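You operate a simulated robot arm through the tools that you are given. There is no shell and no other tool. Be economical: measure what you need, move in short steps, check, and stop when the job is done.

The job below is to be done with a simulated two-armed robot. You get a single attempt, and the scene is never put back.

TASK
Pour sand into the tray up to its line and bed the bellied pot in it.
Fine: jug back in its place; lay the small saucer on the pot. Set down upright: sand jug, pricked bellied pot.

Only the result counts: the job must be done as asked and must still hold three seconds after the hand-in. Knocking over, shifting, dropping, spilling or breaking anything else fails it.

THE ROBOT
Two 7-joint arms with two-finger parallel grippers on one trunk, on a base that drives. Base frame: it is fixed to the floor where the robot stands at the start and does not move with it; the origin is under the middle of the robot, x ahead of it, y to its left, z up. Units: m, degrees, N and s.
The left shoulder is at the start at [0.05, 0.177, 1.154], the right one opposite. With the tool pointing down near the work surface each hand reaches from about 0.22 to 0.7 m from the robot's upright axis, wherever it stands, measured 20 degrees to its own side. Places, roughly: inside of the sand tray [0.5, 0, 0.9]; mouth of the pricked bellied pot [0.5, 0.4, 1]; pricked bellied pot (7x7x13 cm) [0.5, 0.4, 0.9]; pricked flared pot (7x7x11 cm) [0.7, 0.7, 1.3]; sand tray [0.5, 0, 0.9]. Payload 3.43 kg a hand.
The TCP of each hand is the grasp point between the finger pads, 0.034 m short of the fingertips. In the tool frame z runs along the fingers and y along their closing line. The gripper opens to 0.128 m. The fingers are 0.024 m wide and 0.012 m thick; the gripper's body (0.048 by 0.13 m) begins 0.096 m behind the TCP.
Orientation is that of the tool frame in the base frame, as a unit quaternion [w, x, y, z]. With the fingers straight down and closing along the base's y, the tool's x points along the base's -x, its y along +y and its z along -z.

THE INTERFACE
- The arms move only by the tool nudge_tool. It takes "left_targets", "right_targets" or both (then of equal length, played together; a hand with none holds still); each is a list of rows, each a list of 7 numbers: the gripper command, from -1 (fully open) to 1 (shut), values between in proportion, then the shift along the tool's x, y, z in m, then the turn, a rotation vector about the tool's x, y, z in degrees. In form: [[hand, dx, dy, dz, rx, ry, rz], ...]. A call has 1 to 8 rows; each row shifts and turns the commanded pose from where the row before left it, along the tool's axes as they then stand. A row lasts 0.2 s, in which the tool goes at most 0.05 m and 8.6 degrees; a call with a longer step from one row to the next is refused whole, and so is a gripper value outside its range. Where a pose cannot be reached the arm comes as near as it can. A force on the tool above 40 N (or 10 N above the force at the start of the call, whichever is more), or a blocked arm, ends the call early, and 0.2 s more pass. Each finger travels about 0.108 m/s and halts on what it meets, pressing with about 43 N; the grip force reading is that of the motor and also rises with nothing between the fingers. The clock runs only during rows and for 0.2 s after the last one: add rows that do not move to give the fingers time. The reply holds the time, the measured pose of the TCP, the force on the tool along the base axes, the opening and the grip force, in the units named above and with some noise, with the torque about the TCP (base axes, N m) and any sound that the robot's microphone picked up.
- Cameras (640 x 400 px; columns grow to the right, rows downward): "scene" is now at [0.1556, 0.0222, 1.3194]; the picture's right is [0.38, -0.93, 0.00], its down [-0.58, -0.24, -0.78] and it looks along [0.72, 0.29, -0.63] (base axes); focal length 249 px, centre (320, 200). "left" rides on the left gripper at [0.076, 0.011, -0.16] in its tool frame; the picture's right is [-0.15, 0.99, 0.00], its down [-0.88, -0.13, -0.46] and it looks along [-0.45, -0.07, 0.89] (tool axes); focal length 234 px, centre (320, 200). "right" rides on the right gripper at [0.076, -0.011, -0.16] in its tool frame; the picture's right is [0.15, 0.99, 0.00], its down [-0.88, 0.13, -0.46] and it looks along [-0.45, 0.07, 0.89] (tool axes); focal length 234 px, centre (320, 200). There is no depth. A picture from a camera that has moved, and an enlarged one, comes with that camera's place and axes in the base frame and with its lens. The place of the scene camera against the robot may be out by one fixed shift of up to 0.018 m in any direction.
- grab_frame(camera): a new picture of that camera. The clock stands still meanwhile.
- lift_body(by): slides the trunk up (or, below 0, down) by that many m; the arms and the scene camera ride with it, the base frame stays. It gives what a move gives, with no picture.
- roll_base(legs): drives the robot by 1 to 6 legs, each [ahead, turn to the left] in m and degrees, along the robot's own axes; the way and the turn of a leg run together, so that a leg with both is an arc; at most 1.5 m and 180 degrees a leg. The arms and the cameras ride along, it lands a little off, and it stops where it bumps. It gives what a move gives.
- turn_head(pan, tilt): turns the head with the scene camera to pan (to the left, within 80 degrees either way) and tilt (down, from -29 to 69), counted from straight ahead of the robot. It gives what a move gives.
- close_up(camera, box): a new picture of the part [left, top, right, bottom] of that camera's present view, enlarged. The clock stands still meanwhile.
- finish_job(): hands the job in; it is judged then, once.

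Go step by step. Nothing tells you exact positions but the pictures and the camera data: compare them with the known pose of the tool, close in by small moves and look again before you grip or let go. The budget is 120 turns and 88 pictures, counting those below and the enlarged ones. Unless the task says otherwise, let go and move clear before handing in, and close with one line.

The tools are called after "Request:" by a JSON object that holds its "fn" and its "kwargs". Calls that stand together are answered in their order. nudge_tool: Moves the arms, as the interface text tells. Its arguments: {"type":"object","properties":{"left_targets":{"type":"array","items":{"type":"array","items":{"type":"number"}}},"right_targets":{"type":"array","items":{"type":"array","items":{"type":"number"}}}},"required":[]} The other tools are called the same way: lift_body (by) slides the trunk up or down; roll_base (legs) drives the base; turn_head (pan, tilt) turns the head that bears the scene camera; grab_frame (camera) takes a picture; close_up (camera, box) takes an enlarged picture of a part of a camera's view; finish_job () hands the job in.

At the start:

```text
time_s: 0.0
left_tool_pos: [0.3162, 0.3075, 1.1293]
left_tool_rot: [-0.001, 0.0, 1.0, 0.0]
left_ft_force: [-0.4, 0.0, 0.3]
left_torque: [0.01, 0.0, -0.03]
left_finger_gap: 0.1283
left_grip_force: 0.0
right_tool_pos: [0.3721, 0.0171, 1.1649]
right_tool_rot: [0.0, 0.001, 1.0, 0.001]
right_ft_force: [-0.2, 0.7, 0.4]
right_torque: [0.02, 0.0, -0.01]
right_finger_gap: 0.128
right_grip_force: 0.0
trunk travel left (down, up): [-0.325, 0.076]
robot x, y, heading: [-0.0017, 0.0022, -0.0]
head pan, tilt: [22.1, 39.1]
```

scene: 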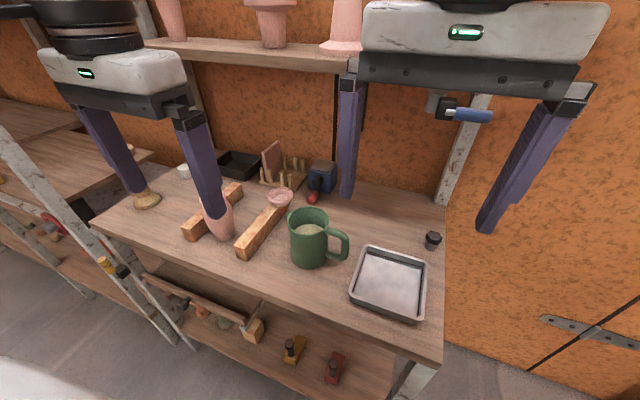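
right: 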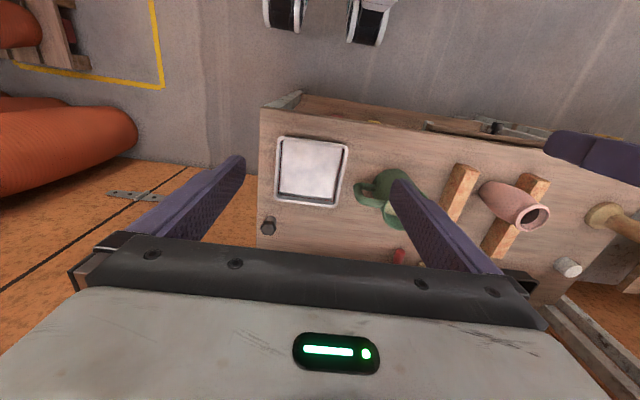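
left: 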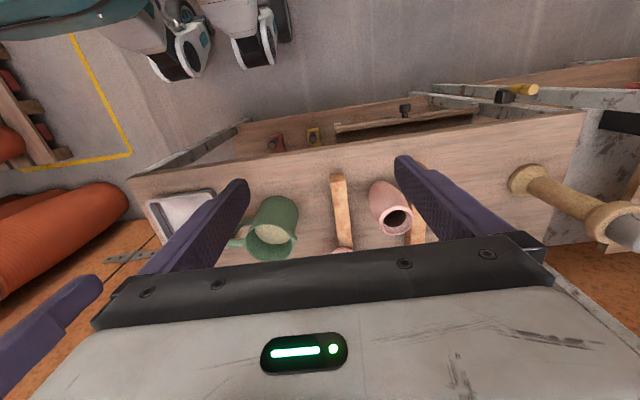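

The bench holds a grey tray, a green jug of sand, a pink pot between two wooden bars and a small pink saucer behind. I'll look closer before moving anything.

Request:
{"fn": "close_up", "kwargs": {"camera": "scene", "box": [170, 140, 450, 330]}}

Request:
{"fn": "close_up", "kwargs": {"camera": "left", "box": [130, 140, 450, 270]}}

Request:
{"fn": "close_up", "kwargs": {"camera": "right", "box": [250, 90, 640, 290]}}

```text
2.11 times, centred on (310, 235) of scene
camera zoom: at [0.1556, 0.0222, 1.3194], right [0.38, -0.93, 0.0], down [-0.58, -0.24, -0.78], along [0.72, 0.29, -0.63], focal length 525 px, centre (341, 126)
```

zoom: 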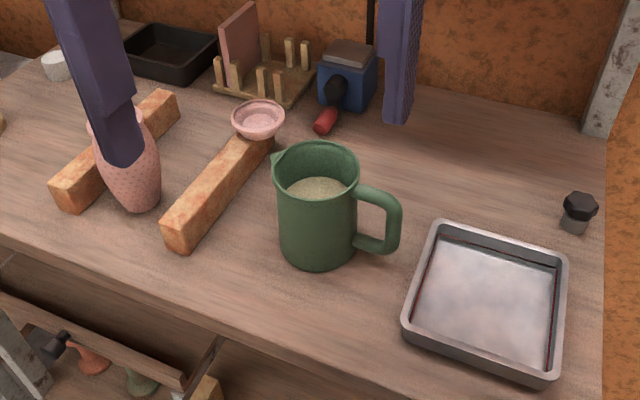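

```text
2.00 times, centred on (290, 205) of left
camera zoom: at [0.2402, 0.3186, 1.2898], right [0.15, 0.99, 0.0], down [0.88, -0.13, 0.46], along [0.45, -0.07, -0.89], focal length 468 px, centre (380, 190)
```

zoom: 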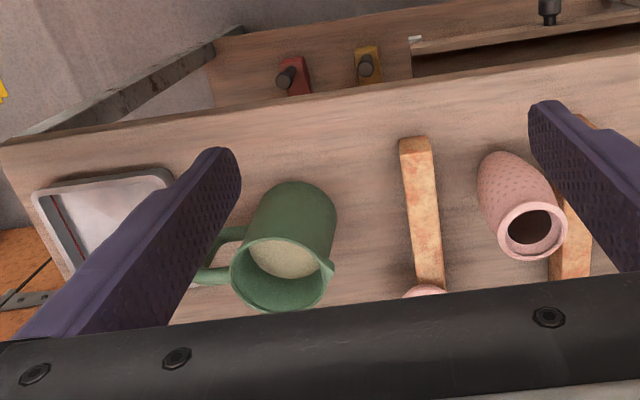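

```text
1.64 times, centred on (445, 190) of right
camera zoom: at [0.2963, 0.0071, 1.3234], right [-0.15, 0.99, 0.0], down [0.88, 0.13, 0.46], along [0.45, 0.07, -0.89], focal length 384 px, centre (115, 216)
```

zoom: 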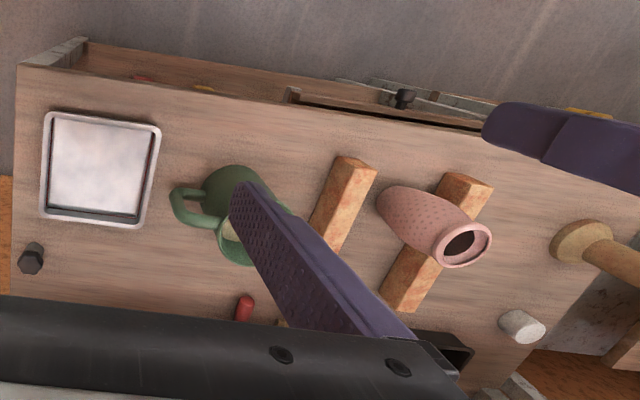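

Pot mouth triangulates to about (0.453, 0.406, 0.974). I'll move the hands apart for unobstructed views of the jug, tray and saucer.

Request:
{"fn": "nudge_tool", "kwargs": {"left_targets": [[-1, 0, 0.05, 0, 0, 0, 0], [-1, 0, 0.05, 0, 0, 0, 0], [-1, 0, 0, 0, 0, 0, 0], [-1, 0, 0, 0, 0, 0, 0]], "right_targets": [[-1, 0.03, -0.04, 0, 0, 0, 0], [-1, 0.03, -0.04, 0, 0, 0, 0], [-1, 0, -0.04, 0, 0, 0, 0], [-1, 0, -0.04, 0, 0, 0, 0]]}}

Request:
{"fn": "turn_head", "kwargs": {"pan": 10, "tilt": 45}}

Request:
{"fn": "grab_frame", "kwargs": {"camera": "right"}}

Request:
{"fn": "grab_frame", "kwargs": {"camera": "left"}}

Request:
{"fn": "grab_frame", "kwargs": {"camera": "scene"}}

```text
time_s: 1.0
left_tool_pos: [0.3216, 0.4062, 1.1332]
left_tool_rot: [0.0, 0.0, 1.0, 0.0]
left_ft_force: [-0.7, 0.1, -0.2]
left_torque: [0.03, 0.01, -0.03]
left_finger_gap: 0.1282
left_grip_force: 0.1
right_tool_pos: [0.3128, -0.1387, 1.1648]
right_tool_rot: [0.001, 0.0, 1.0, 0.001]
right_ft_force: [-0.5, -1.1, -0.1]
right_torque: [0.01, 0.0, -0.04]
right_finger_gap: 0.1281
right_grip_force: 0.0
trunk travel left (down, up): [-0.325, 0.076]
robot x, y, heading: [0.0007, -0.0029, 0.2]
head pan, tilt: [22.1, 39.1]
```

```text
time_s: 1.7
left_tool_pos: [0.3211, 0.4076, 1.1325]
left_tool_rot: [0.0, 0.0, 1.0, 0.0]
left_ft_force: [-0.6, -0.7, -0.4]
left_torque: [-0.01, 0.01, 0.03]
left_finger_gap: 0.1279
left_grip_force: 0.1
right_tool_pos: [0.3124, -0.1383, 1.1645]
right_tool_rot: [0.0, 0.001, 1.0, 0.0]
right_ft_force: [0.4, -0.7, 0.1]
right_torque: [0.01, 0.03, -0.01]
right_finger_gap: 0.128
right_grip_force: 0.0
trunk travel left (down, up): [-0.325, 0.076]
robot x, y, heading: [0.0024, -0.004, 0.1]
head pan, tilt: [10.0, 45.0]
```

```text
81 pictures are left
camera right: at [0.2371, -0.1496, 1.3233], right [-0.15, 0.99, 0.0], down [0.88, 0.13, 0.46], along [0.45, 0.07, -0.89], focal length 234 px, centre (320, 200)
```

right: 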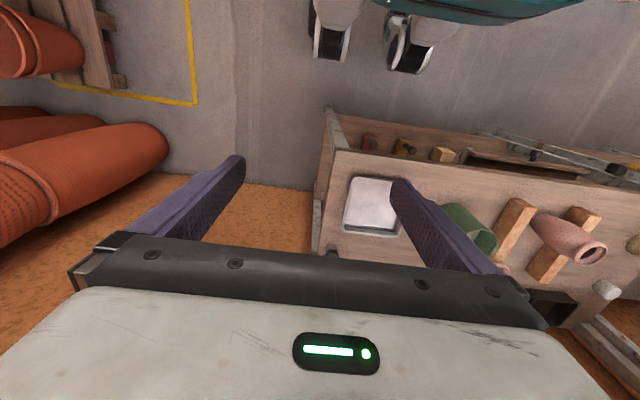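

```text
80 pictures are left
camera left: at [0.2451, 0.4177, 1.2926], right [0.15, 0.99, 0.0], down [0.88, -0.13, 0.46], along [0.45, -0.07, -0.89], focal length 234 px, centre (320, 200)
```

left: 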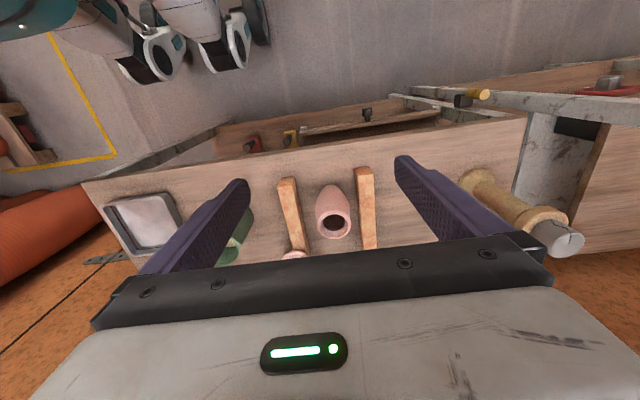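

```text
79 pictures are left
camera scene: at [0.1562, 0.0041, 1.3108], right [0.17, -0.98, 0.0], down [-0.7, -0.12, -0.71], along [0.7, 0.12, -0.71], focal length 249 px, centre (320, 200)
```

scene: 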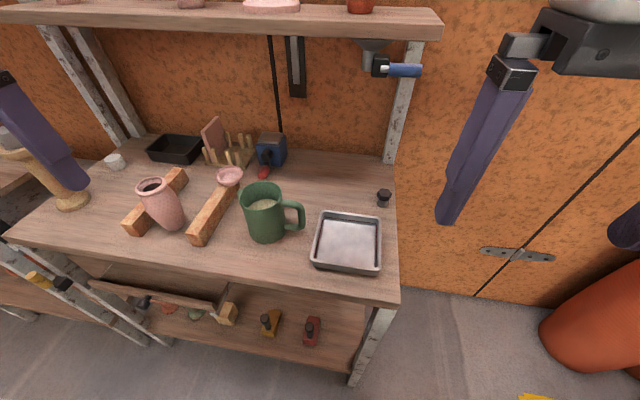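

The scene view is clear now. I'll enlarge it for measuring.

Request:
{"fn": "close_up", "kwargs": {"camera": "scene", "box": [100, 150, 300, 275]}}

Request:
{"fn": "close_up", "kwargs": {"camera": "scene", "box": [220, 165, 412, 285]}}

```text
3.20 times, centred on (200, 212) of scene
camera zoom: at [0.1562, 0.0041, 1.3108], right [0.17, -0.98, 0.0], down [-0.7, -0.12, -0.71], along [0.7, 0.12, -0.71], focal length 798 px, centre (704, 160)
```

zoom: 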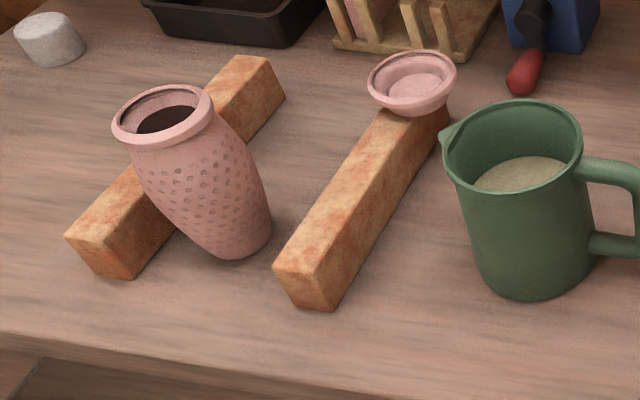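

```text
3.33 times, centred on (316, 225) of scene
camera zoom: at [0.1562, 0.0041, 1.3108], right [0.17, -0.98, 0.0], down [-0.7, -0.12, -0.71], along [0.7, 0.12, -0.71], focal length 831 px, centre (333, 117)
```

zoom: 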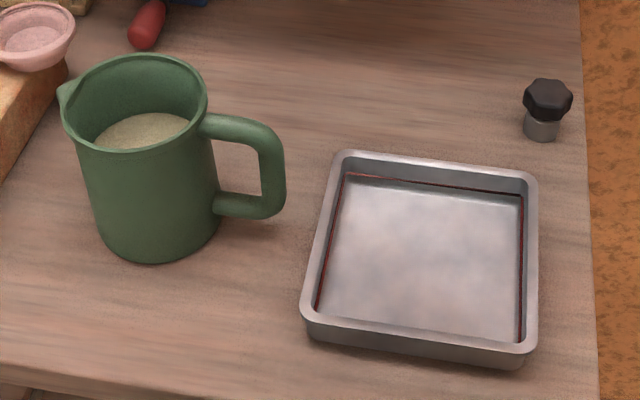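

Jug centre is about (0.474, 0.190), rim z≈0.965, handle toward −y, spout +y; tray centre about (0.468, 0.01), table z≈0.845. I'll grip the jug body with the right hand from the handle side (fingers straddling the handle, closing along x), so first I turn the right hand.

Request:
{"fn": "nudge_tool", "kwargs": {"right_targets": [[-1, 0, 0, 0, 0, 0, 8.5], [-1, 0, 0, 0, 0, 0, 8.5], [-1, 0, 0, 0, 0, 0, 8.5], [-1, 0, 0, 0, 0, 0, 8.5], [-1, 0, 0, 0, 0, 0, 8.5], [-1, 0, 0, 0, 0, 0, 8.5], [-1, 0, 0, 0, 0, 0, 8.5], [-1, 0, 0, 0, 0, 0, 8.5]]}}

Request:
{"fn": "nudge_tool", "kwargs": {"right_targets": [[-1, 0, 0, 0, 0, 0, 7.5], [-1, 0, 0, 0, 0, 0, 7.5], [-1, 0, 0, 0, 0, 0, 7], [-1, 0, 0, 0, 0, 8, 0], [-1, 0, 0, 0, 0, 8, 0], [-1, 0, 0, 0, 0, 8, 0], [-1, 0, 0, 0, 0, 8, 0], [-1, 0, 0, 0, 0, 8, 0]]}}

```text
time_s: 3.5
left_tool_pos: [0.3214, 0.4061, 1.1339]
left_tool_rot: [0.0, 0.0, 1.0, -0.001]
left_ft_force: [-0.8, 0.2, -0.4]
left_torque: [0.02, 0.0, -0.01]
left_finger_gap: 0.1281
left_grip_force: 0.0
right_tool_pos: [0.311, -0.1409, 1.1631]
right_tool_rot: [0.0, 0.56, 0.828, 0.002]
right_ft_force: [-0.2, 0.6, -0.3]
right_torque: [-0.01, -0.05, -0.01]
right_finger_gap: 0.128
right_grip_force: 0.0
trunk travel left (down, up): [-0.325, 0.076]
robot x, y, heading: [0.0006, 0.0024, -0.2]
head pan, tilt: [10.0, 45.0]
```

```text
time_s: 5.3
left_tool_pos: [0.3194, 0.4062, 1.1334]
left_tool_rot: [0.0, 0.0, 1.0, 0.0]
left_ft_force: [-0.3, 0.1, 0.3]
left_torque: [-0.01, 0.01, 0.01]
left_finger_gap: 0.128
left_grip_force: 0.1
right_tool_pos: [0.3103, -0.1407, 1.1634]
right_tool_rot: [-0.243, 0.664, 0.664, 0.243]
right_ft_force: [1.0, -0.3, 0.6]
right_torque: [-0.03, -0.02, 0.0]
right_finger_gap: 0.128
right_grip_force: 0.0
trunk travel left (down, up): [-0.325, 0.076]
robot x, y, heading: [0.0017, -0.0001, 0.0]
head pan, tilt: [10.0, 45.0]
```

The hand pose is reachable. Now pitch to about 40° below horizontal and move to a pre-grasp about 12 cm short of the jug.

Request:
{"fn": "nudge_tool", "kwargs": {"right_targets": [[-1, 0, 0, 0, 0, 8, 0], [-1, 0.0027, 0.0234, 0.0394, 0, 2, 0], [-1, 0.0027, 0.0234, 0.0394, 0, 0, 0], [-1, 0.0027, 0.0234, 0.0394, 0, 0, 0], [-1, 0.0027, 0.0234, 0.0394, 0, 0, 0], [-1, 0.0027, 0.0234, 0.0394, 0, 0, 0], [-1, 0.0027, 0.0234, 0.0394, 0, 0, 0], [-1, 0.0027, 0.0234, 0.0394, 0, 0, 0]]}}

Request:
{"fn": "grab_frame", "kwargs": {"camera": "right"}}

Request:
{"fn": "close_up", "kwargs": {"camera": "scene", "box": [180, 110, 420, 260]}}

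```text
time_s: 7.1
left_tool_pos: [0.3223, 0.4062, 1.1331]
left_tool_rot: [0.0, 0.0, 1.0, 0.0]
left_ft_force: [-0.3, 0.2, -0.1]
left_torque: [-0.01, 0.0, -0.01]
left_finger_gap: 0.1281
left_grip_force: 0.1
right_tool_pos: [0.4742, 0.0796, 1.0009]
right_tool_rot: [-0.299, 0.641, 0.64, 0.3]
right_ft_force: [0.6, 0.9, 0.6]
right_torque: [-0.01, 0.03, 0.06]
right_finger_gap: 0.1281
right_grip_force: 0.1
trunk travel left (down, up): [-0.325, 0.076]
robot x, y, heading: [-0.0024, 0.0021, 0.2]
head pan, tilt: [10.0, 45.0]
```

```text
76 pictures are left
camera right: at [0.463, 0.0053, 1.1606], right [0.99, 0.09, 0.11], down [0.13, -0.92, -0.38], along [0.07, 0.39, -0.92], focal length 234 px, centre (320, 200)
```

right: 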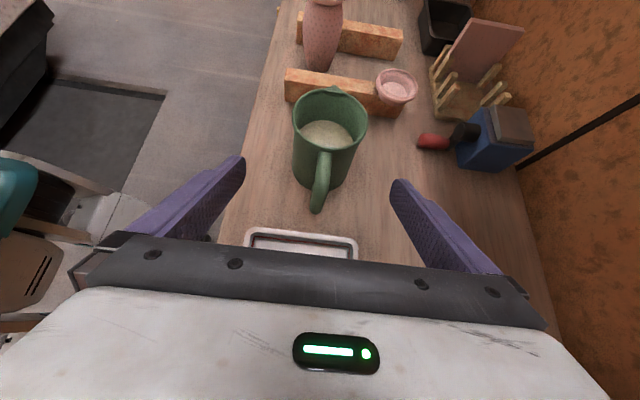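

```text
2.67 times, centred on (300, 185) of scene
camera zoom: at [0.1566, 0.0046, 1.3107], right [0.17, -0.98, 0.0], down [-0.7, -0.12, -0.71], along [0.7, 0.12, -0.71], focal length 665 px, centre (373, 240)
```

zoom: 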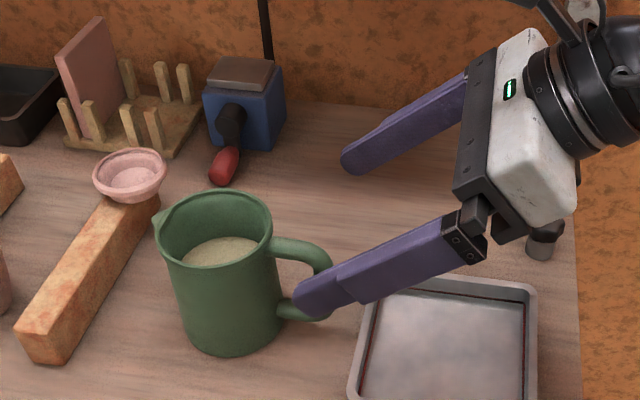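

From the wrist camera: jug centre ≈ (0.480, 0.184), handle outer edge y≈0.089, axis aligned with y. Advance to the grasp point and check.

Request:
{"fn": "nudge_tool", "kwargs": {"right_targets": [[-1, -0.001, 0.0015, 0.03, 0, 0, 0], [-1, -0.001, 0.0015, 0.03, 0, 0, 0], [-1, -0.001, 0.0015, 0.03, 0, 0, 0], [-1, 0, 0.0015, 0.028, 0, 0, 0], [-1, 0, 0, 0, 0, 0, 0]]}}

Request:
{"fn": "grab_frame", "kwargs": {"camera": "right"}}

Request:
{"fn": "close_up", "kwargs": {"camera": "scene", "box": [180, 110, 420, 260]}}

```text
time_s: 8.3
left_tool_pos: [0.3207, 0.406, 1.1333]
left_tool_rot: [0.0, 0.0, 1.0, 0.001]
left_ft_force: [-0.2, 0.1, 0.6]
left_torque: [0.0, 0.05, -0.03]
left_finger_gap: 0.1279
left_grip_force: 0.2
right_tool_pos: [0.482, 0.1691, 0.9231]
right_tool_rot: [-0.299, 0.64, 0.641, 0.3]
right_ft_force: [-0.4, -0.5, 0.6]
right_torque: [-0.01, 0.0, 0.04]
right_finger_gap: 0.1278
right_grip_force: 0.0
trunk travel left (down, up): [-0.325, 0.076]
robot x, y, heading: [0.0001, 0.0026, 0.1]
head pan, tilt: [10.0, 45.0]
```

```text
74 pictures are left
camera right: at [0.4719, 0.095, 1.0826], right [0.99, 0.09, 0.11], down [0.13, -0.91, -0.38], along [0.07, 0.39, -0.92], focal length 234 px, centre (320, 200)
```

right: 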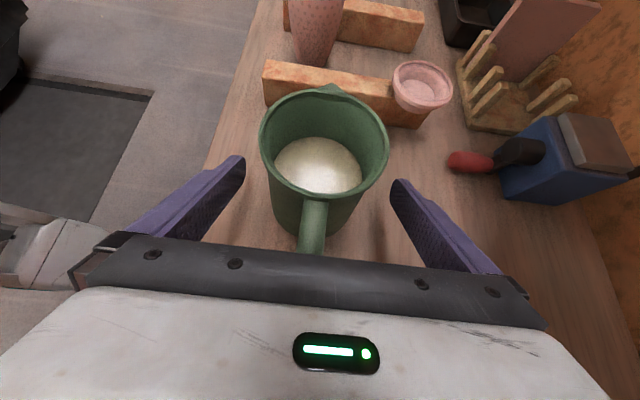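

```text
2.67 times, centred on (300, 185) of scene
camera zoom: at [0.1563, 0.004, 1.3108], right [0.17, -0.98, 0.0], down [-0.7, -0.12, -0.71], along [0.7, 0.12, -0.71], focal length 665 px, centre (373, 240)
```

zoom: 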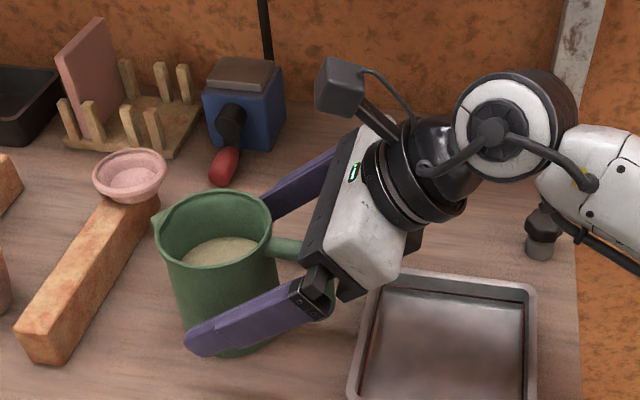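

Aligned: the fingers straddle the jug, centred within about 2 mm. Close the grip.

Request:
{"fn": "nudge_tool", "kwargs": {"right_targets": [[-0.5, 0, -0.0015, 0, 0, 0, 0], [0.3, 0, 0, 0, 0, 0, 0], [1, 0, 0, 0, 0, 0, 0], [1, 0, 0, 0, 0, 0, 0], [1, 0, 0, 0, 0, 0, 0]]}}

```text
time_s: 9.5
left_tool_pos: [0.321, 0.4071, 1.1331]
left_tool_rot: [-0.001, 0.0, 1.0, 0.0]
left_ft_force: [-0.2, -0.7, -0.5]
left_torque: [-0.06, 0.02, 0.03]
left_finger_gap: 0.1282
left_grip_force: 0.2
right_tool_pos: [0.4812, 0.1677, 0.9225]
right_tool_rot: [-0.299, 0.641, 0.641, 0.299]
right_ft_force: [-0.1, 0.3, -0.4]
right_torque: [0.06, 0.13, -0.05]
right_finger_gap: 0.0795
right_grip_force: 43.0
trunk travel left (down, up): [-0.325, 0.076]
robot x, y, heading: [-0.0033, -0.0004, -0.1]
head pan, tilt: [10.0, 45.0]
```

Gripped at 79.5 mm. Lift 6 cm straight up.

Request:
{"fn": "nudge_tool", "kwargs": {"right_targets": [[1, 0.0077, 0, -0.0064, 0, 0, 0], [1, 0.0153, 0, -0.0129, 0, 0, 0], [1, 0.023, 0, -0.0193, 0, 0, 0], [1, 0, 0, 0, 0, 0, 0]]}}

Request:
{"fn": "grab_frame", "kwargs": {"camera": "scene"}}

```text
time_s: 10.5
left_tool_pos: [0.3211, 0.4054, 1.1322]
left_tool_rot: [0.0, 0.001, 1.0, 0.0]
left_ft_force: [-0.7, 1.4, 0.0]
left_torque: [0.03, -0.02, -0.01]
left_finger_gap: 0.128
left_grip_force: 0.0
right_tool_pos: [0.4818, 0.1695, 0.9819]
right_tool_rot: [-0.299, 0.641, 0.641, 0.299]
right_ft_force: [0.5, 0.1, -4.1]
right_torque: [-0.04, 0.0, 0.04]
right_finger_gap: 0.0794
right_grip_force: 42.4
trunk travel left (down, up): [-0.325, 0.076]
robot x, y, heading: [0.0004, 0.0014, -0.2]
head pan, tilt: [10.0, 45.0]
```

```text
72 pictures are left
camera scene: at [0.1567, 0.0042, 1.3107], right [0.17, -0.98, 0.0], down [-0.7, -0.12, -0.71], along [0.7, 0.12, -0.71], focal length 249 px, centre (320, 200)
```

scene: 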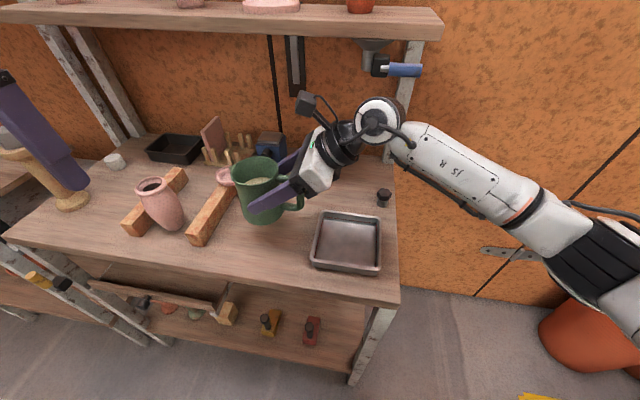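

Jug plus sand weighs ~4 N. Move it sideways (−y) to beyond the tray so that the spout faces the tray centre.

Request:
{"fn": "nudge_tool", "kwargs": {"right_targets": [[1, -0.0122, -0.001, -0.0166, 0, 0, 0], [1, -0.0245, -0.002, -0.0333, 0, 0, 0], [1, -0.0245, -0.002, -0.0333, 0, 0, 0], [1, -0.0245, -0.002, -0.0333, 0, 0, 0], [1, -0.0245, -0.002, -0.0333, 0, 0, 0], [1, -0.0245, -0.002, -0.0333, 0, 0, 0], [1, -0.0122, -0.001, -0.0166, 0, 0, 0], [1, 0, 0, 0, 0, 0, 0]]}}

Request:
{"fn": "turn_head", "kwargs": {"pan": 0, "tilt": 55}}

Request:
{"fn": "grab_frame", "kwargs": {"camera": "scene"}}

Request:
{"fn": "grab_frame", "kwargs": {"camera": "right"}}

```text
time_s: 12.3
left_tool_pos: [0.321, 0.4049, 1.1331]
left_tool_rot: [0.0, 0.001, 1.0, 0.0]
left_ft_force: [-0.1, 0.2, -0.5]
left_torque: [-0.02, 0.01, 0.02]
left_finger_gap: 0.1281
left_grip_force: 0.0
right_tool_pos: [0.4689, -0.0771, 0.9987]
right_tool_rot: [-0.299, 0.641, 0.641, 0.299]
right_ft_force: [-0.9, -0.9, -3.4]
right_torque: [-0.05, -0.03, 0.01]
right_finger_gap: 0.0795
right_grip_force: 42.8
trunk travel left (down, up): [-0.325, 0.076]
robot x, y, heading: [-0.0014, -0.0008, -0.3]
head pan, tilt: [10.0, 45.0]
```

```text
time_s: 13.1
left_tool_pos: [0.3202, 0.4057, 1.1337]
left_tool_rot: [0.0, 0.0, 1.0, 0.0]
left_ft_force: [-1.0, 0.6, -0.6]
left_torque: [0.03, 0.0, 0.01]
left_finger_gap: 0.128
left_grip_force: 0.1
right_tool_pos: [0.4685, -0.0766, 0.9997]
right_tool_rot: [-0.299, 0.641, 0.64, 0.299]
right_ft_force: [-0.1, 0.0, -3.2]
right_torque: [-0.03, 0.02, 0.03]
right_finger_gap: 0.0794
right_grip_force: 42.7
trunk travel left (down, up): [-0.325, 0.076]
robot x, y, heading: [0.0011, -0.0017, 0.2]
head pan, tilt: [0.0, 55.0]
```

```text
71 pictures are left
camera scene: at [0.1486, -0.01, 1.2974], right [0.0, -1.0, 0.0], down [-0.82, 0.0, -0.57], along [0.57, 0.0, -0.82], focal length 249 px, centre (320, 200)
```

scene: 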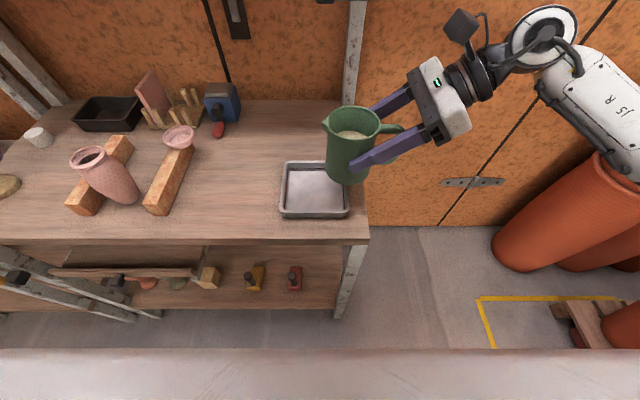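

```text
70 pictures are left
camera right: at [0.4575, -0.1505, 1.1596], right [0.99, 0.09, 0.11], down [0.13, -0.91, -0.38], along [0.07, 0.39, -0.92], focal length 234 px, centre (320, 200)
```

right: 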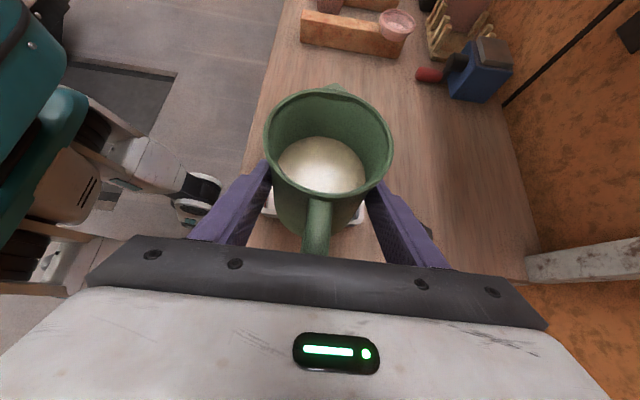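

In position. Tilt 40° first, then check.

Request:
{"fn": "nudge_tool", "kwargs": {"right_targets": [[1, 0, 0, 0, 0, -8, 0], [1, 0, 0, 0, 0, -8, 0], [1, 0, 0, 0, 0, -8, 0], [1, 0, 0, 0, 0, -8, 0], [1, 0, 0, 0, 0, -4, 0], [1, 0, 0, 0, 0, 0, 0]]}}

Request:
{"fn": "close_up", "kwargs": {"camera": "scene", "box": [240, 90, 432, 210]}}

Request:
{"fn": "grab_frame", "kwargs": {"camera": "right"}}

```text
time_s: 14.5
left_tool_pos: [0.322, 0.4063, 1.1332]
left_tool_rot: [0.0, 0.001, 1.0, 0.0]
left_ft_force: [-0.5, -0.2, 0.0]
left_torque: [0.03, 0.0, 0.04]
left_finger_gap: 0.128
left_grip_force: 0.0
right_tool_pos: [0.4679, -0.0766, 0.9985]
right_tool_rot: [-0.087, 0.702, 0.702, 0.086]
right_ft_force: [-0.4, 0.2, -3.2]
right_torque: [-0.03, -0.01, 0.03]
right_finger_gap: 0.0793
right_grip_force: 43.3
trunk travel left (down, up): [-0.325, 0.076]
robot x, y, heading: [-0.0006, 0.0018, 0.1]
head pan, tilt: [0.0, 55.0]
```

```text
3.33 times, centred on (336, 150) of scene
camera zoom: at [0.1486, -0.0101, 1.2973], right [0.0, -1.0, 0.0], down [-0.82, 0.0, -0.57], along [0.57, 0.0, -0.82], focal length 831 px, centre (267, 367)
```

zoom: 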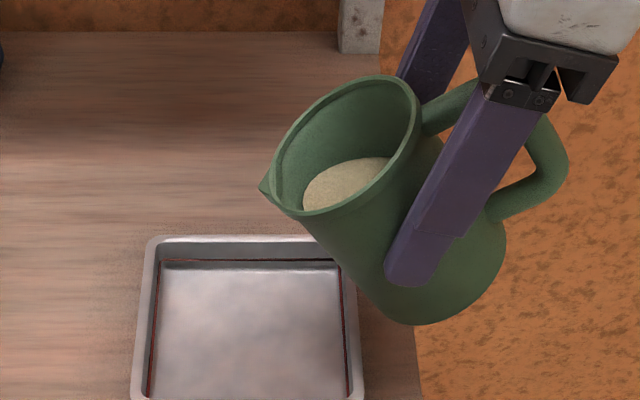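

```text
68 pictures are left
camera right: at [0.4574, -0.0425, 1.171], right [0.99, 0.14, 0.04], down [0.13, -0.96, 0.23], along [0.07, -0.22, -0.97], focal length 234 px, centre (320, 200)
```

right: 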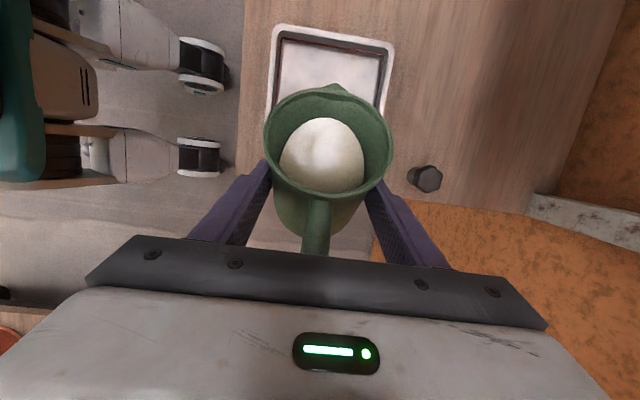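

Spout is over the tray near y≈0, x≈0.468, and no sand is moving yet. Tilt on in small steps, watching.

Request:
{"fn": "nudge_tool", "kwargs": {"right_targets": [[1, 0, 0, 0, 0, -5, 0], [1, 0, 0, 0, 0, -5, 0], [1, 0, 0, 0, 0, 0, 0], [1, 0, 0, 0, 0, 0, 0]]}}

Request:
{"fn": "close_up", "kwargs": {"camera": "scene", "box": [240, 110, 432, 230]}}

```text
time_s: 15.5
left_tool_pos: [0.3206, 0.4058, 1.1335]
left_tool_rot: [0.0, 0.0, 1.0, 0.0]
left_ft_force: [-0.4, -0.2, 0.1]
left_torque: [0.03, 0.02, 0.02]
left_finger_gap: 0.1279
left_grip_force: 0.1
right_tool_pos: [0.4677, -0.0771, 0.9984]
right_tool_rot: [-0.025, 0.707, 0.707, 0.025]
right_ft_force: [0.3, -0.3, -4.4]
right_torque: [0.01, 0.01, -0.01]
right_finger_gap: 0.0794
right_grip_force: 42.9
trunk travel left (down, up): [-0.325, 0.076]
robot x, y, heading: [0.0012, 0.0009, -0.0]
head pan, tilt: [0.0, 55.0]
```

```text
3.33 times, centred on (336, 170) of scene
camera zoom: at [0.1486, -0.01, 1.2973], right [0.0, -1.0, 0.0], down [-0.82, 0.0, -0.57], along [0.57, 0.0, -0.82], focal length 831 px, centre (267, 300)
```

zoom: 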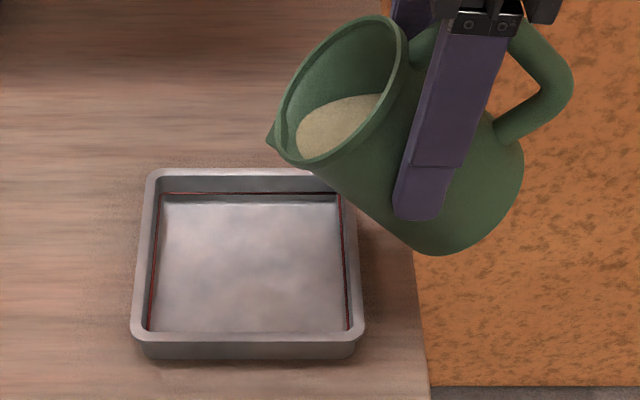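

Still none out. Tilt 8° more.

Request:
{"fn": "nudge_tool", "kwargs": {"right_targets": [[1, 0, 0, 0, 0, -4, 0], [1, 0, 0, 0, 0, -4, 0], [1, 0, 0, 0, 0, 0, 0], [1, 0, 0, 0, 0, 0, 0]]}}

Request:
{"fn": "close_up", "kwargs": {"camera": "scene", "box": [240, 110, 432, 230]}}

```text
time_s: 16.5
left_tool_pos: [0.3202, 0.406, 1.1325]
left_tool_rot: [0.0, 0.0, 1.0, 0.0]
left_ft_force: [0.5, -0.1, 0.9]
left_torque: [0.01, -0.02, -0.01]
left_finger_gap: 0.1281
left_grip_force: 0.1
right_tool_pos: [0.4686, -0.078, 0.9977]
right_tool_rot: [0.025, 0.706, 0.707, -0.024]
right_ft_force: [0.9, -0.2, -2.9]
right_torque: [0.0, -0.02, 0.01]
right_finger_gap: 0.0792
right_grip_force: 42.3
trunk travel left (down, up): [-0.325, 0.076]
robot x, y, heading: [-0.0003, 0.0011, 0.2]
head pan, tilt: [0.0, 55.0]
```

```text
3.33 times, centred on (336, 170) of scene
camera zoom: at [0.1485, -0.01, 1.2973], right [0.0, -1.0, 0.0], down [-0.82, 0.0, -0.57], along [0.57, 0.0, -0.82], focal length 831 px, centre (267, 300)
```

zoom: 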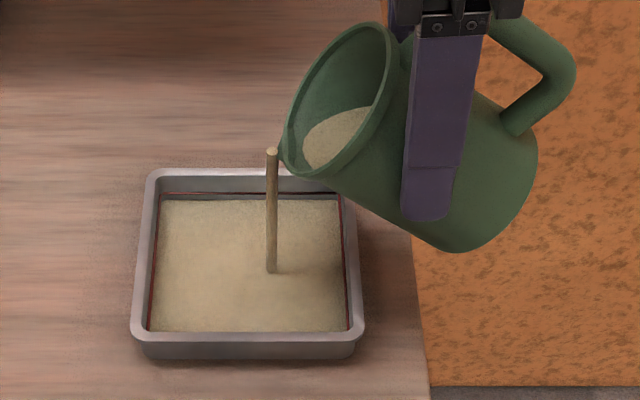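

Sand is flowing and levels itself in the tray. Hold briefly and recheck.

Request:
{"fn": "nudge_tool", "kwargs": {"right_targets": [[1, 0, 0, 0, 0, 0, 0]]}}

Request:
{"fn": "close_up", "kwargs": {"camera": "scene", "box": [270, 150, 366, 210]}}

```text
time_s: 16.9
left_tool_pos: [0.3214, 0.4057, 1.1335]
left_tool_rot: [0.0, -0.001, 1.0, 0.001]
left_ft_force: [-0.2, -0.2, 0.0]
left_torque: [0.0, 0.02, 0.04]
left_finger_gap: 0.1279
left_grip_force: 0.1
right_tool_pos: [0.4681, -0.078, 0.9984]
right_tool_rot: [0.024, 0.707, 0.707, -0.025]
right_ft_force: [0.2, -0.2, -3.8]
right_torque: [0.0, 0.04, -0.02]
right_finger_gap: 0.0791
right_grip_force: 43.4
trunk travel left (down, up): [-0.325, 0.076]
robot x, y, heading: [-0.0005, 0.001, 0.3]
head pan, tilt: [0.0, 55.0]
```

```text
6.67 times, centred on (318, 180) of scene
camera zoom: at [0.1485, -0.01, 1.2973], right [0.0, -1.0, 0.0], down [-0.82, 0.0, -0.57], along [0.57, 0.0, -0.82], focal length 1662 px, centre (333, 333)
```

zoom: 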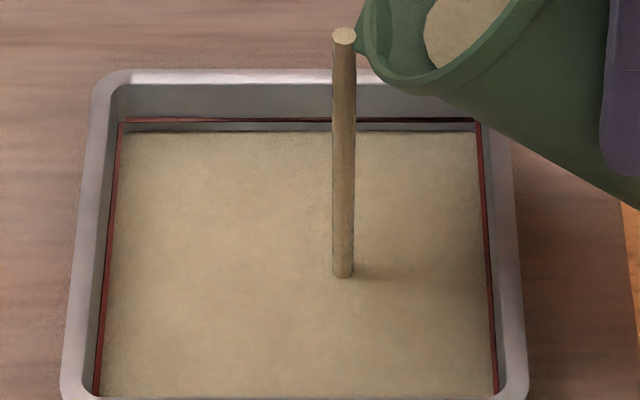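

Request:
{"fn": "nudge_tool", "kwargs": {"right_targets": [[1, 0, 0, 0, 0, 0, 0], [1, 0, 0, 0, 0, 0, 0]]}}

Request:
{"fn": "close_up", "kwargs": {"camera": "scene", "box": [270, 150, 366, 210]}}

```text
time_s: 17.5
left_tool_pos: [0.3213, 0.4059, 1.1334]
left_tool_rot: [0.0, 0.0, 1.0, 0.0]
left_ft_force: [-0.2, -0.1, -0.3]
left_torque: [0.03, -0.03, 0.0]
left_finger_gap: 0.128
left_grip_force: 0.0
right_tool_pos: [0.4687, -0.0784, 0.998]
right_tool_rot: [0.024, 0.707, 0.706, -0.024]
right_ft_force: [-0.2, 0.1, -2.9]
right_torque: [0.02, 0.02, -0.01]
right_finger_gap: 0.0792
right_grip_force: 43.2
trunk travel left (down, up): [-0.325, 0.076]
robot x, y, heading: [-0.0016, -0.0012, 0.1]
head pan, tilt: [0.0, 55.0]
```

```text
6.67 times, centred on (318, 180) of scene
camera zoom: at [0.1485, -0.01, 1.2973], right [0.0, -1.0, 0.0], down [-0.82, 0.0, -0.57], along [0.57, 0.0, -0.82], focal length 1662 px, centre (333, 333)
```

zoom: 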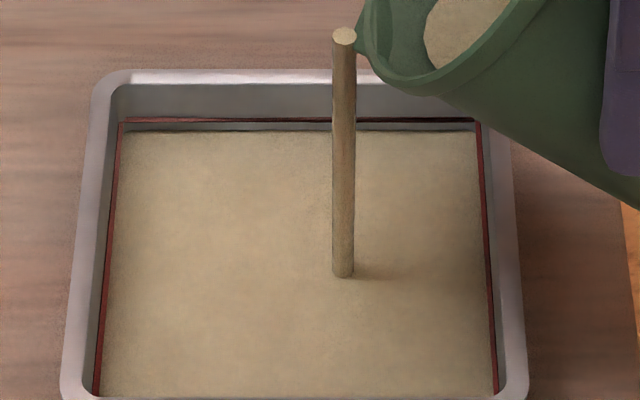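

Rise is slow; hold 1.2 s more.

Request:
{"fn": "nudge_tool", "kwargs": {"right_targets": [[1, 0, 0, 0, 0, 0, 0], [1, 0, 0, 0, 0, 0, 0], [1, 0, 0, 0, 0, 0, 0], [1, 0, 0, 0, 0, 0, 0], [1, 0, 0, 0, 0, 0, 0]]}}

Request:
{"fn": "close_up", "kwargs": {"camera": "scene", "box": [270, 150, 366, 210]}}

```text
time_s: 18.7
left_tool_pos: [0.3224, 0.4059, 1.1337]
left_tool_rot: [0.001, 0.0, 1.0, 0.001]
left_ft_force: [0.5, 0.7, -0.5]
left_torque: [0.02, -0.01, -0.01]
left_finger_gap: 0.128
left_grip_force: 0.1
right_tool_pos: [0.4684, -0.0778, 0.998]
right_tool_rot: [0.024, 0.706, 0.707, -0.025]
right_ft_force: [-0.2, 0.7, -3.5]
right_torque: [0.03, 0.01, 0.01]
right_finger_gap: 0.0798
right_grip_force: 42.6
trunk travel left (down, up): [-0.325, 0.076]
robot x, y, heading: [-0.0043, -0.0005, 0.1]
head pan, tilt: [0.0, 55.0]
```

```text
6.67 times, centred on (318, 180) of scene
camera zoom: at [0.1485, -0.01, 1.2973], right [0.0, -1.0, 0.0], down [-0.82, 0.0, -0.57], along [0.57, 0.0, -0.82], focal length 1662 px, centre (333, 333)
```

zoom: 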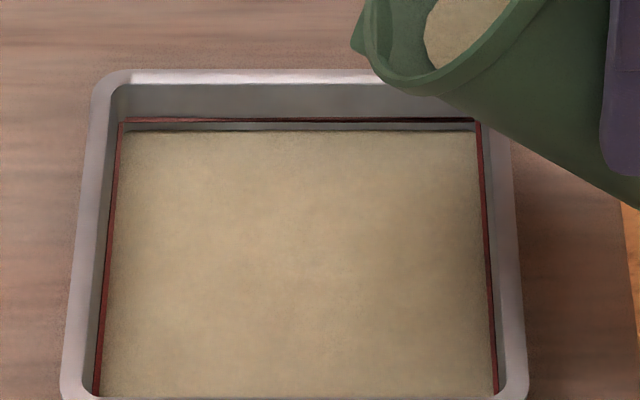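

Flow stopped at equilibrium; sand is still ~5 mm below the line. Tilt 4° more.

Request:
{"fn": "nudge_tool", "kwargs": {"right_targets": [[1, 0, 0, 0, 0, -4, 0], [1, 0, 0, 0, 0, 0, 0], [1, 0, 0, 0, 0, 0, 0], [1, 0, 0, 0, 0, 0, 0]]}}

Request:
{"fn": "close_up", "kwargs": {"camera": "scene", "box": [270, 150, 366, 210]}}

```text
time_s: 19.7
left_tool_pos: [0.3214, 0.4063, 1.1322]
left_tool_rot: [0.0, 0.0, 1.0, 0.0]
left_ft_force: [-0.6, 0.2, 0.3]
left_torque: [0.0, -0.03, -0.01]
left_finger_gap: 0.1281
left_grip_force: 0.1
right_tool_pos: [0.4691, -0.079, 0.999]
right_tool_rot: [0.048, 0.705, 0.706, -0.049]
right_ft_force: [-0.1, 0.4, -3.1]
right_torque: [0.05, 0.01, 0.04]
right_finger_gap: 0.0795
right_grip_force: 43.3
trunk travel left (down, up): [-0.325, 0.076]
robot x, y, heading: [0.0005, 0.0029, 0.0]
head pan, tilt: [0.0, 55.0]
```

```text
6.67 times, centred on (318, 180) of scene
camera zoom: at [0.1485, -0.0101, 1.2973], right [0.0, -1.0, 0.0], down [-0.82, 0.0, -0.57], along [0.57, 0.0, -0.82], focal length 1662 px, centre (333, 333)
```

zoom: 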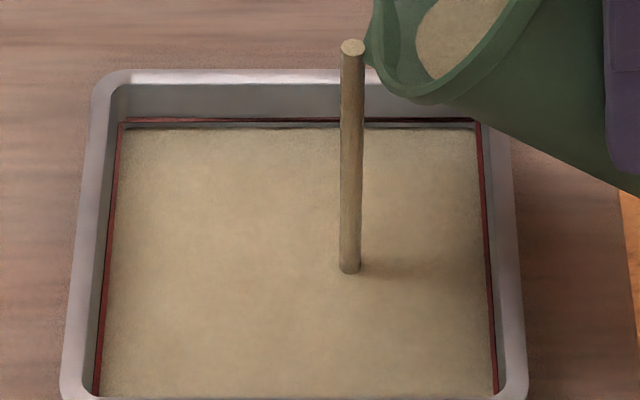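

Request:
{"fn": "nudge_tool", "kwargs": {"right_targets": [[1, 0, 0, 0, 0, 0, 0], [1, 0, 0, 0, 0, 0, 0], [1, 0, 0, 0, 0, 0, 0], [1, 0, 0, 0, 0, 0, 0], [1, 0, 0, 0, 0, 0, 0], [1, 0, 0, 0, 0, 0, 0]]}}

Request:
{"fn": "close_up", "kwargs": {"camera": "scene", "box": [270, 150, 366, 210]}}

```text
time_s: 21.1
left_tool_pos: [0.3204, 0.4053, 1.1336]
left_tool_rot: [0.0, -0.001, 1.0, 0.0]
left_ft_force: [-0.4, -0.3, 1.3]
left_torque: [0.01, -0.01, -0.01]
left_finger_gap: 0.1281
left_grip_force: 0.1
right_tool_pos: [0.4681, -0.0779, 0.9967]
right_tool_rot: [0.049, 0.705, 0.706, -0.048]
right_ft_force: [-0.3, -0.9, -1.6]
right_torque: [0.02, -0.01, 0.02]
right_finger_gap: 0.0794
right_grip_force: 43.5
trunk travel left (down, up): [-0.325, 0.076]
robot x, y, heading: [-0.0042, 0.0006, -0.0]
head pan, tilt: [0.0, 55.0]
```

```text
6.67 times, centred on (318, 180) of scene
camera zoom: at [0.1485, -0.01, 1.2973], right [0.0, -1.0, 0.0], down [-0.82, 0.0, -0.57], along [0.57, 0.0, -0.82], focal length 1662 px, centre (333, 333)
```

zoom: 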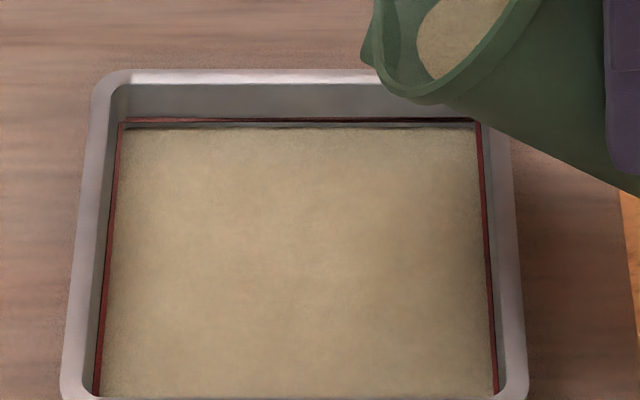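

About half of the remaining gap is filled per 4°–5°. Another 4°.

Request:
{"fn": "nudge_tool", "kwargs": {"right_targets": [[1, 0, 0, 0, 0, -4, 0], [1, 0, 0, 0, 0, 0, 0], [1, 0, 0, 0, 0, 0, 0], [1, 0, 0, 0, 0, 0, 0], [1, 0, 0, 0, 0, 0, 0], [1, 0, 0, 0, 0, 0, 0], [1, 0, 0, 0, 0, 0, 0], [1, 0, 0, 0, 0, 0, 0]]}}

Request:
{"fn": "close_up", "kwargs": {"camera": "scene", "box": [270, 150, 366, 210]}}

```text
time_s: 22.9
left_tool_pos: [0.3212, 0.4063, 1.1332]
left_tool_rot: [0.0, 0.0, 1.0, 0.0]
left_ft_force: [0.4, -0.5, 0.0]
left_torque: [-0.01, -0.01, 0.02]
left_finger_gap: 0.1279
left_grip_force: 0.1
right_tool_pos: [0.4688, -0.0775, 0.9972]
right_tool_rot: [0.074, 0.704, 0.703, -0.074]
right_ft_force: [-0.5, 0.3, -1.8]
right_torque: [0.02, 0.01, 0.0]
right_finger_gap: 0.0796
right_grip_force: 43.3
trunk travel left (down, up): [-0.325, 0.076]
robot x, y, heading: [-0.0008, 0.0024, -0.2]
head pan, tilt: [0.0, 55.0]
```

```text
6.67 times, centred on (318, 180) of scene
camera zoom: at [0.1485, -0.01, 1.2973], right [0.0, -1.0, 0.0], down [-0.82, 0.0, -0.57], along [0.57, 0.0, -0.82], focal length 1662 px, centre (333, 333)
```

zoom: 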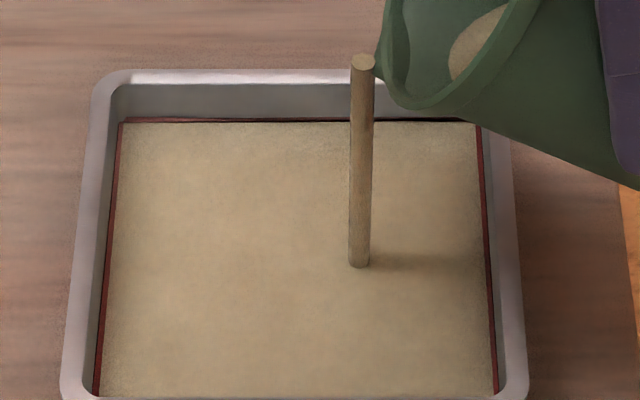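

The sand has reached the bottom edge of the line and is still flowing; tilt back now.

Request:
{"fn": "nudge_tool", "kwargs": {"right_targets": [[1, 0, 0, 0, 0, 8, 0], [1, 0, 0, 0, 0, 8, 0], [1, 0, 0, 0, 0, 0, 0]]}}

Request:
{"fn": "close_up", "kwargs": {"camera": "scene", "box": [270, 150, 366, 210]}}

Request:
{"fn": "close_up", "kwargs": {"camera": "scene", "box": [286, 159, 318, 179]}}

```text
time_s: 23.7
left_tool_pos: [0.3212, 0.4061, 1.1318]
left_tool_rot: [0.0, 0.001, 1.0, 0.0]
left_ft_force: [0.0, 0.2, 0.1]
left_torque: [-0.02, -0.01, 0.02]
left_finger_gap: 0.1278
left_grip_force: 0.0
right_tool_pos: [0.4682, -0.0778, 0.9983]
right_tool_rot: [-0.025, 0.706, 0.707, 0.025]
right_ft_force: [0.1, 0.3, -1.5]
right_torque: [-0.02, 0.0, 0.03]
right_finger_gap: 0.0793
right_grip_force: 43.1
trunk travel left (down, up): [-0.325, 0.076]
robot x, y, heading: [0.0013, -0.0011, -0.2]
head pan, tilt: [0.0, 55.0]
```

```text
6.67 times, centred on (318, 180) of scene
camera zoom: at [0.1485, -0.0098, 1.2973], right [0.0, -1.0, 0.0], down [-0.82, 0.0, -0.57], along [0.57, 0.0, -0.82], focal length 1662 px, centre (333, 333)
```

zoom: 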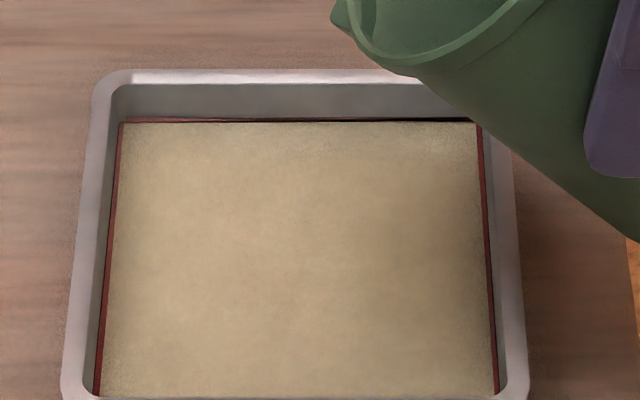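

```text
16.00 times, centred on (302, 169) of scene
camera zoom: at [0.1485, -0.0098, 1.2973], right [0.0, -1.0, 0.0], down [-0.82, 0.0, -0.57], along [0.57, 0.0, -0.82], focal length 3988 px, centre (608, 696)
```

zoom: 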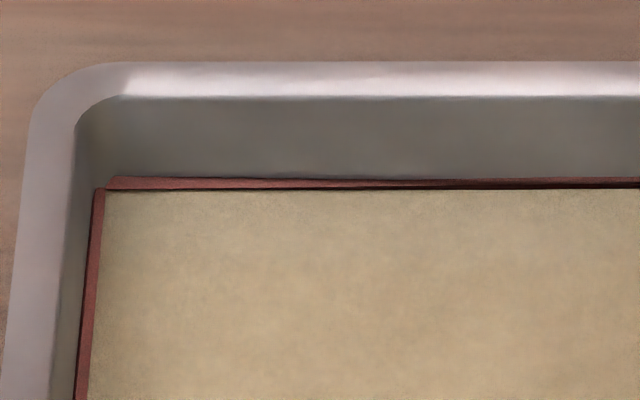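

The level sits at the bottom edge of the line, about 1–1.5 mm under its middle. I'll add one brief extra dribble.

Request:
{"fn": "nudge_tool", "kwargs": {"right_targets": [[1, 0, 0, 0, 0, -8, 0], [1, 0, 0, 0, 0, -8, 0], [1, 0, 0, 0, 0, 0, 0], [1, 0, 0, 0, 0, 0, 0], [1, 0, 0, 0, 0, 8, 0], [1, 0, 0, 0, 0, 8, 0], [1, 0, 0, 0, 0, 0, 0]]}}

Request:
{"fn": "close_up", "kwargs": {"camera": "scene", "box": [286, 159, 318, 179]}}

```text
time_s: 25.3
left_tool_pos: [0.3202, 0.4056, 1.1336]
left_tool_rot: [0.0, 0.0, 1.0, 0.0]
left_ft_force: [-0.4, -0.1, 0.0]
left_torque: [-0.02, 0.01, 0.01]
left_finger_gap: 0.128
left_grip_force: 0.0
right_tool_pos: [0.4684, -0.0764, 0.9984]
right_tool_rot: [-0.026, 0.707, 0.707, 0.026]
right_ft_force: [-0.8, -0.4, -2.4]
right_torque: [0.04, 0.0, -0.02]
right_finger_gap: 0.0794
right_grip_force: 43.0
trunk travel left (down, up): [-0.325, 0.076]
robot x, y, heading: [-0.0027, 0.0017, 0.0]
head pan, tilt: [0.0, 55.0]
```

```text
16.00 times, centred on (302, 169) of scene
camera zoom: at [0.1485, -0.0098, 1.2973], right [0.0, -1.0, 0.0], down [-0.82, 0.0, -0.57], along [0.57, 0.0, -0.82], focal length 3988 px, centre (608, 696)
```

zoom: 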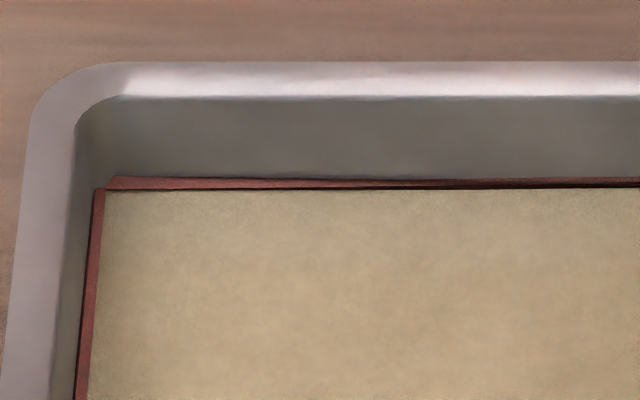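

Rose only ~0.3 mm. One more, slightly longer.

Request:
{"fn": "nudge_tool", "kwargs": {"right_targets": [[1, 0, 0, 0, 0, -8, 0], [1, 0, 0, 0, 0, -8.3, 0], [1, 0, 0, 0, 0, 0, 0], [1, 0, 0, 0, 0, 0, 0], [1, 0, 0, 0, 0, 0, 0], [1, 0, 0, 0, 0, 0, 0]]}}

Request:
{"fn": "close_up", "kwargs": {"camera": "scene", "box": [286, 159, 350, 199]}}

```text
time_s: 26.7
left_tool_pos: [0.3207, 0.4065, 1.1324]
left_tool_rot: [0.0, 0.001, 1.0, 0.0]
left_ft_force: [0.6, 0.0, -0.2]
left_torque: [0.01, -0.02, -0.01]
left_finger_gap: 0.128
left_grip_force: 0.1
right_tool_pos: [0.4681, -0.0754, 0.9985]
right_tool_rot: [0.075, 0.703, 0.703, -0.076]
right_ft_force: [0.3, 0.5, -2.1]
right_torque: [0.02, 0.0, -0.02]
right_finger_gap: 0.0796
right_grip_force: 43.1
trunk travel left (down, up): [-0.325, 0.076]
robot x, y, heading: [0.0006, 0.0014, 0.0]
head pan, tilt: [0.0, 55.0]
```

```text
10.00 times, centred on (318, 179) of scene
camera zoom: at [0.1485, -0.01, 1.2973], right [0.0, -1.0, 0.0], down [-0.82, 0.0, -0.57], along [0.57, 0.0, -0.82], focal length 2493 px, centre (340, 410)
```

zoom: 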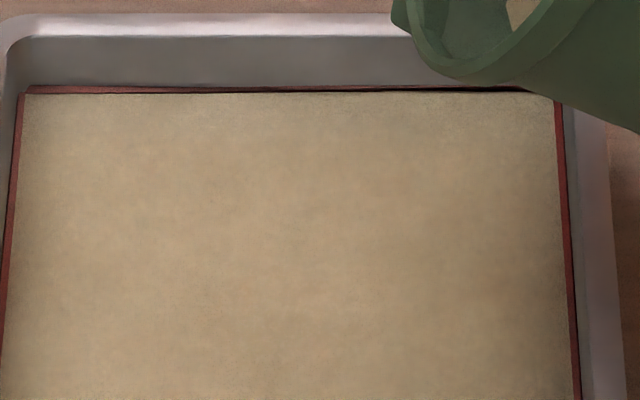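

Flow has stopped; the sand just meets the line's lower edge. A final 2.5° and settle.

Request:
{"fn": "nudge_tool", "kwargs": {"right_targets": [[1, 0, 0, 0, 0, -2.5, 0], [1, 0, 0, 0, 0, 0, 0], [1, 0, 0, 0, 0, 0, 0], [1, 0, 0, 0, 0, 0, 0], [1, 0, 0, 0, 0, 0, 0]]}}

Request:
{"fn": "close_up", "kwargs": {"camera": "scene", "box": [286, 159, 350, 199]}}

```text
time_s: 27.9
left_tool_pos: [0.3214, 0.4051, 1.1326]
left_tool_rot: [0.0, 0.0, 1.0, 0.0]
left_ft_force: [0.0, -0.5, 0.2]
left_torque: [-0.01, -0.01, 0.01]
left_finger_gap: 0.128
left_grip_force: 0.1
right_tool_pos: [0.4672, -0.0774, 0.9985]
right_tool_rot: [0.09, 0.702, 0.701, -0.091]
right_ft_force: [0.2, -0.4, -1.7]
right_torque: [0.05, 0.01, 0.03]
right_finger_gap: 0.0796
right_grip_force: 42.7
trunk travel left (down, up): [-0.325, 0.076]
robot x, y, heading: [-0.0004, -0.0016, -0.1]
head pan, tilt: [0.0, 55.0]
```

```text
10.00 times, centred on (318, 179) of scene
camera zoom: at [0.1485, -0.01, 1.2973], right [0.0, -1.0, 0.0], down [-0.82, 0.0, -0.57], along [0.57, 0.0, -0.82], focal length 2493 px, centre (340, 410)
```

zoom: 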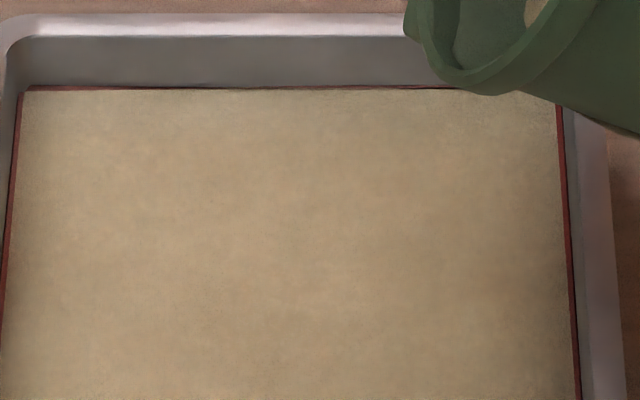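

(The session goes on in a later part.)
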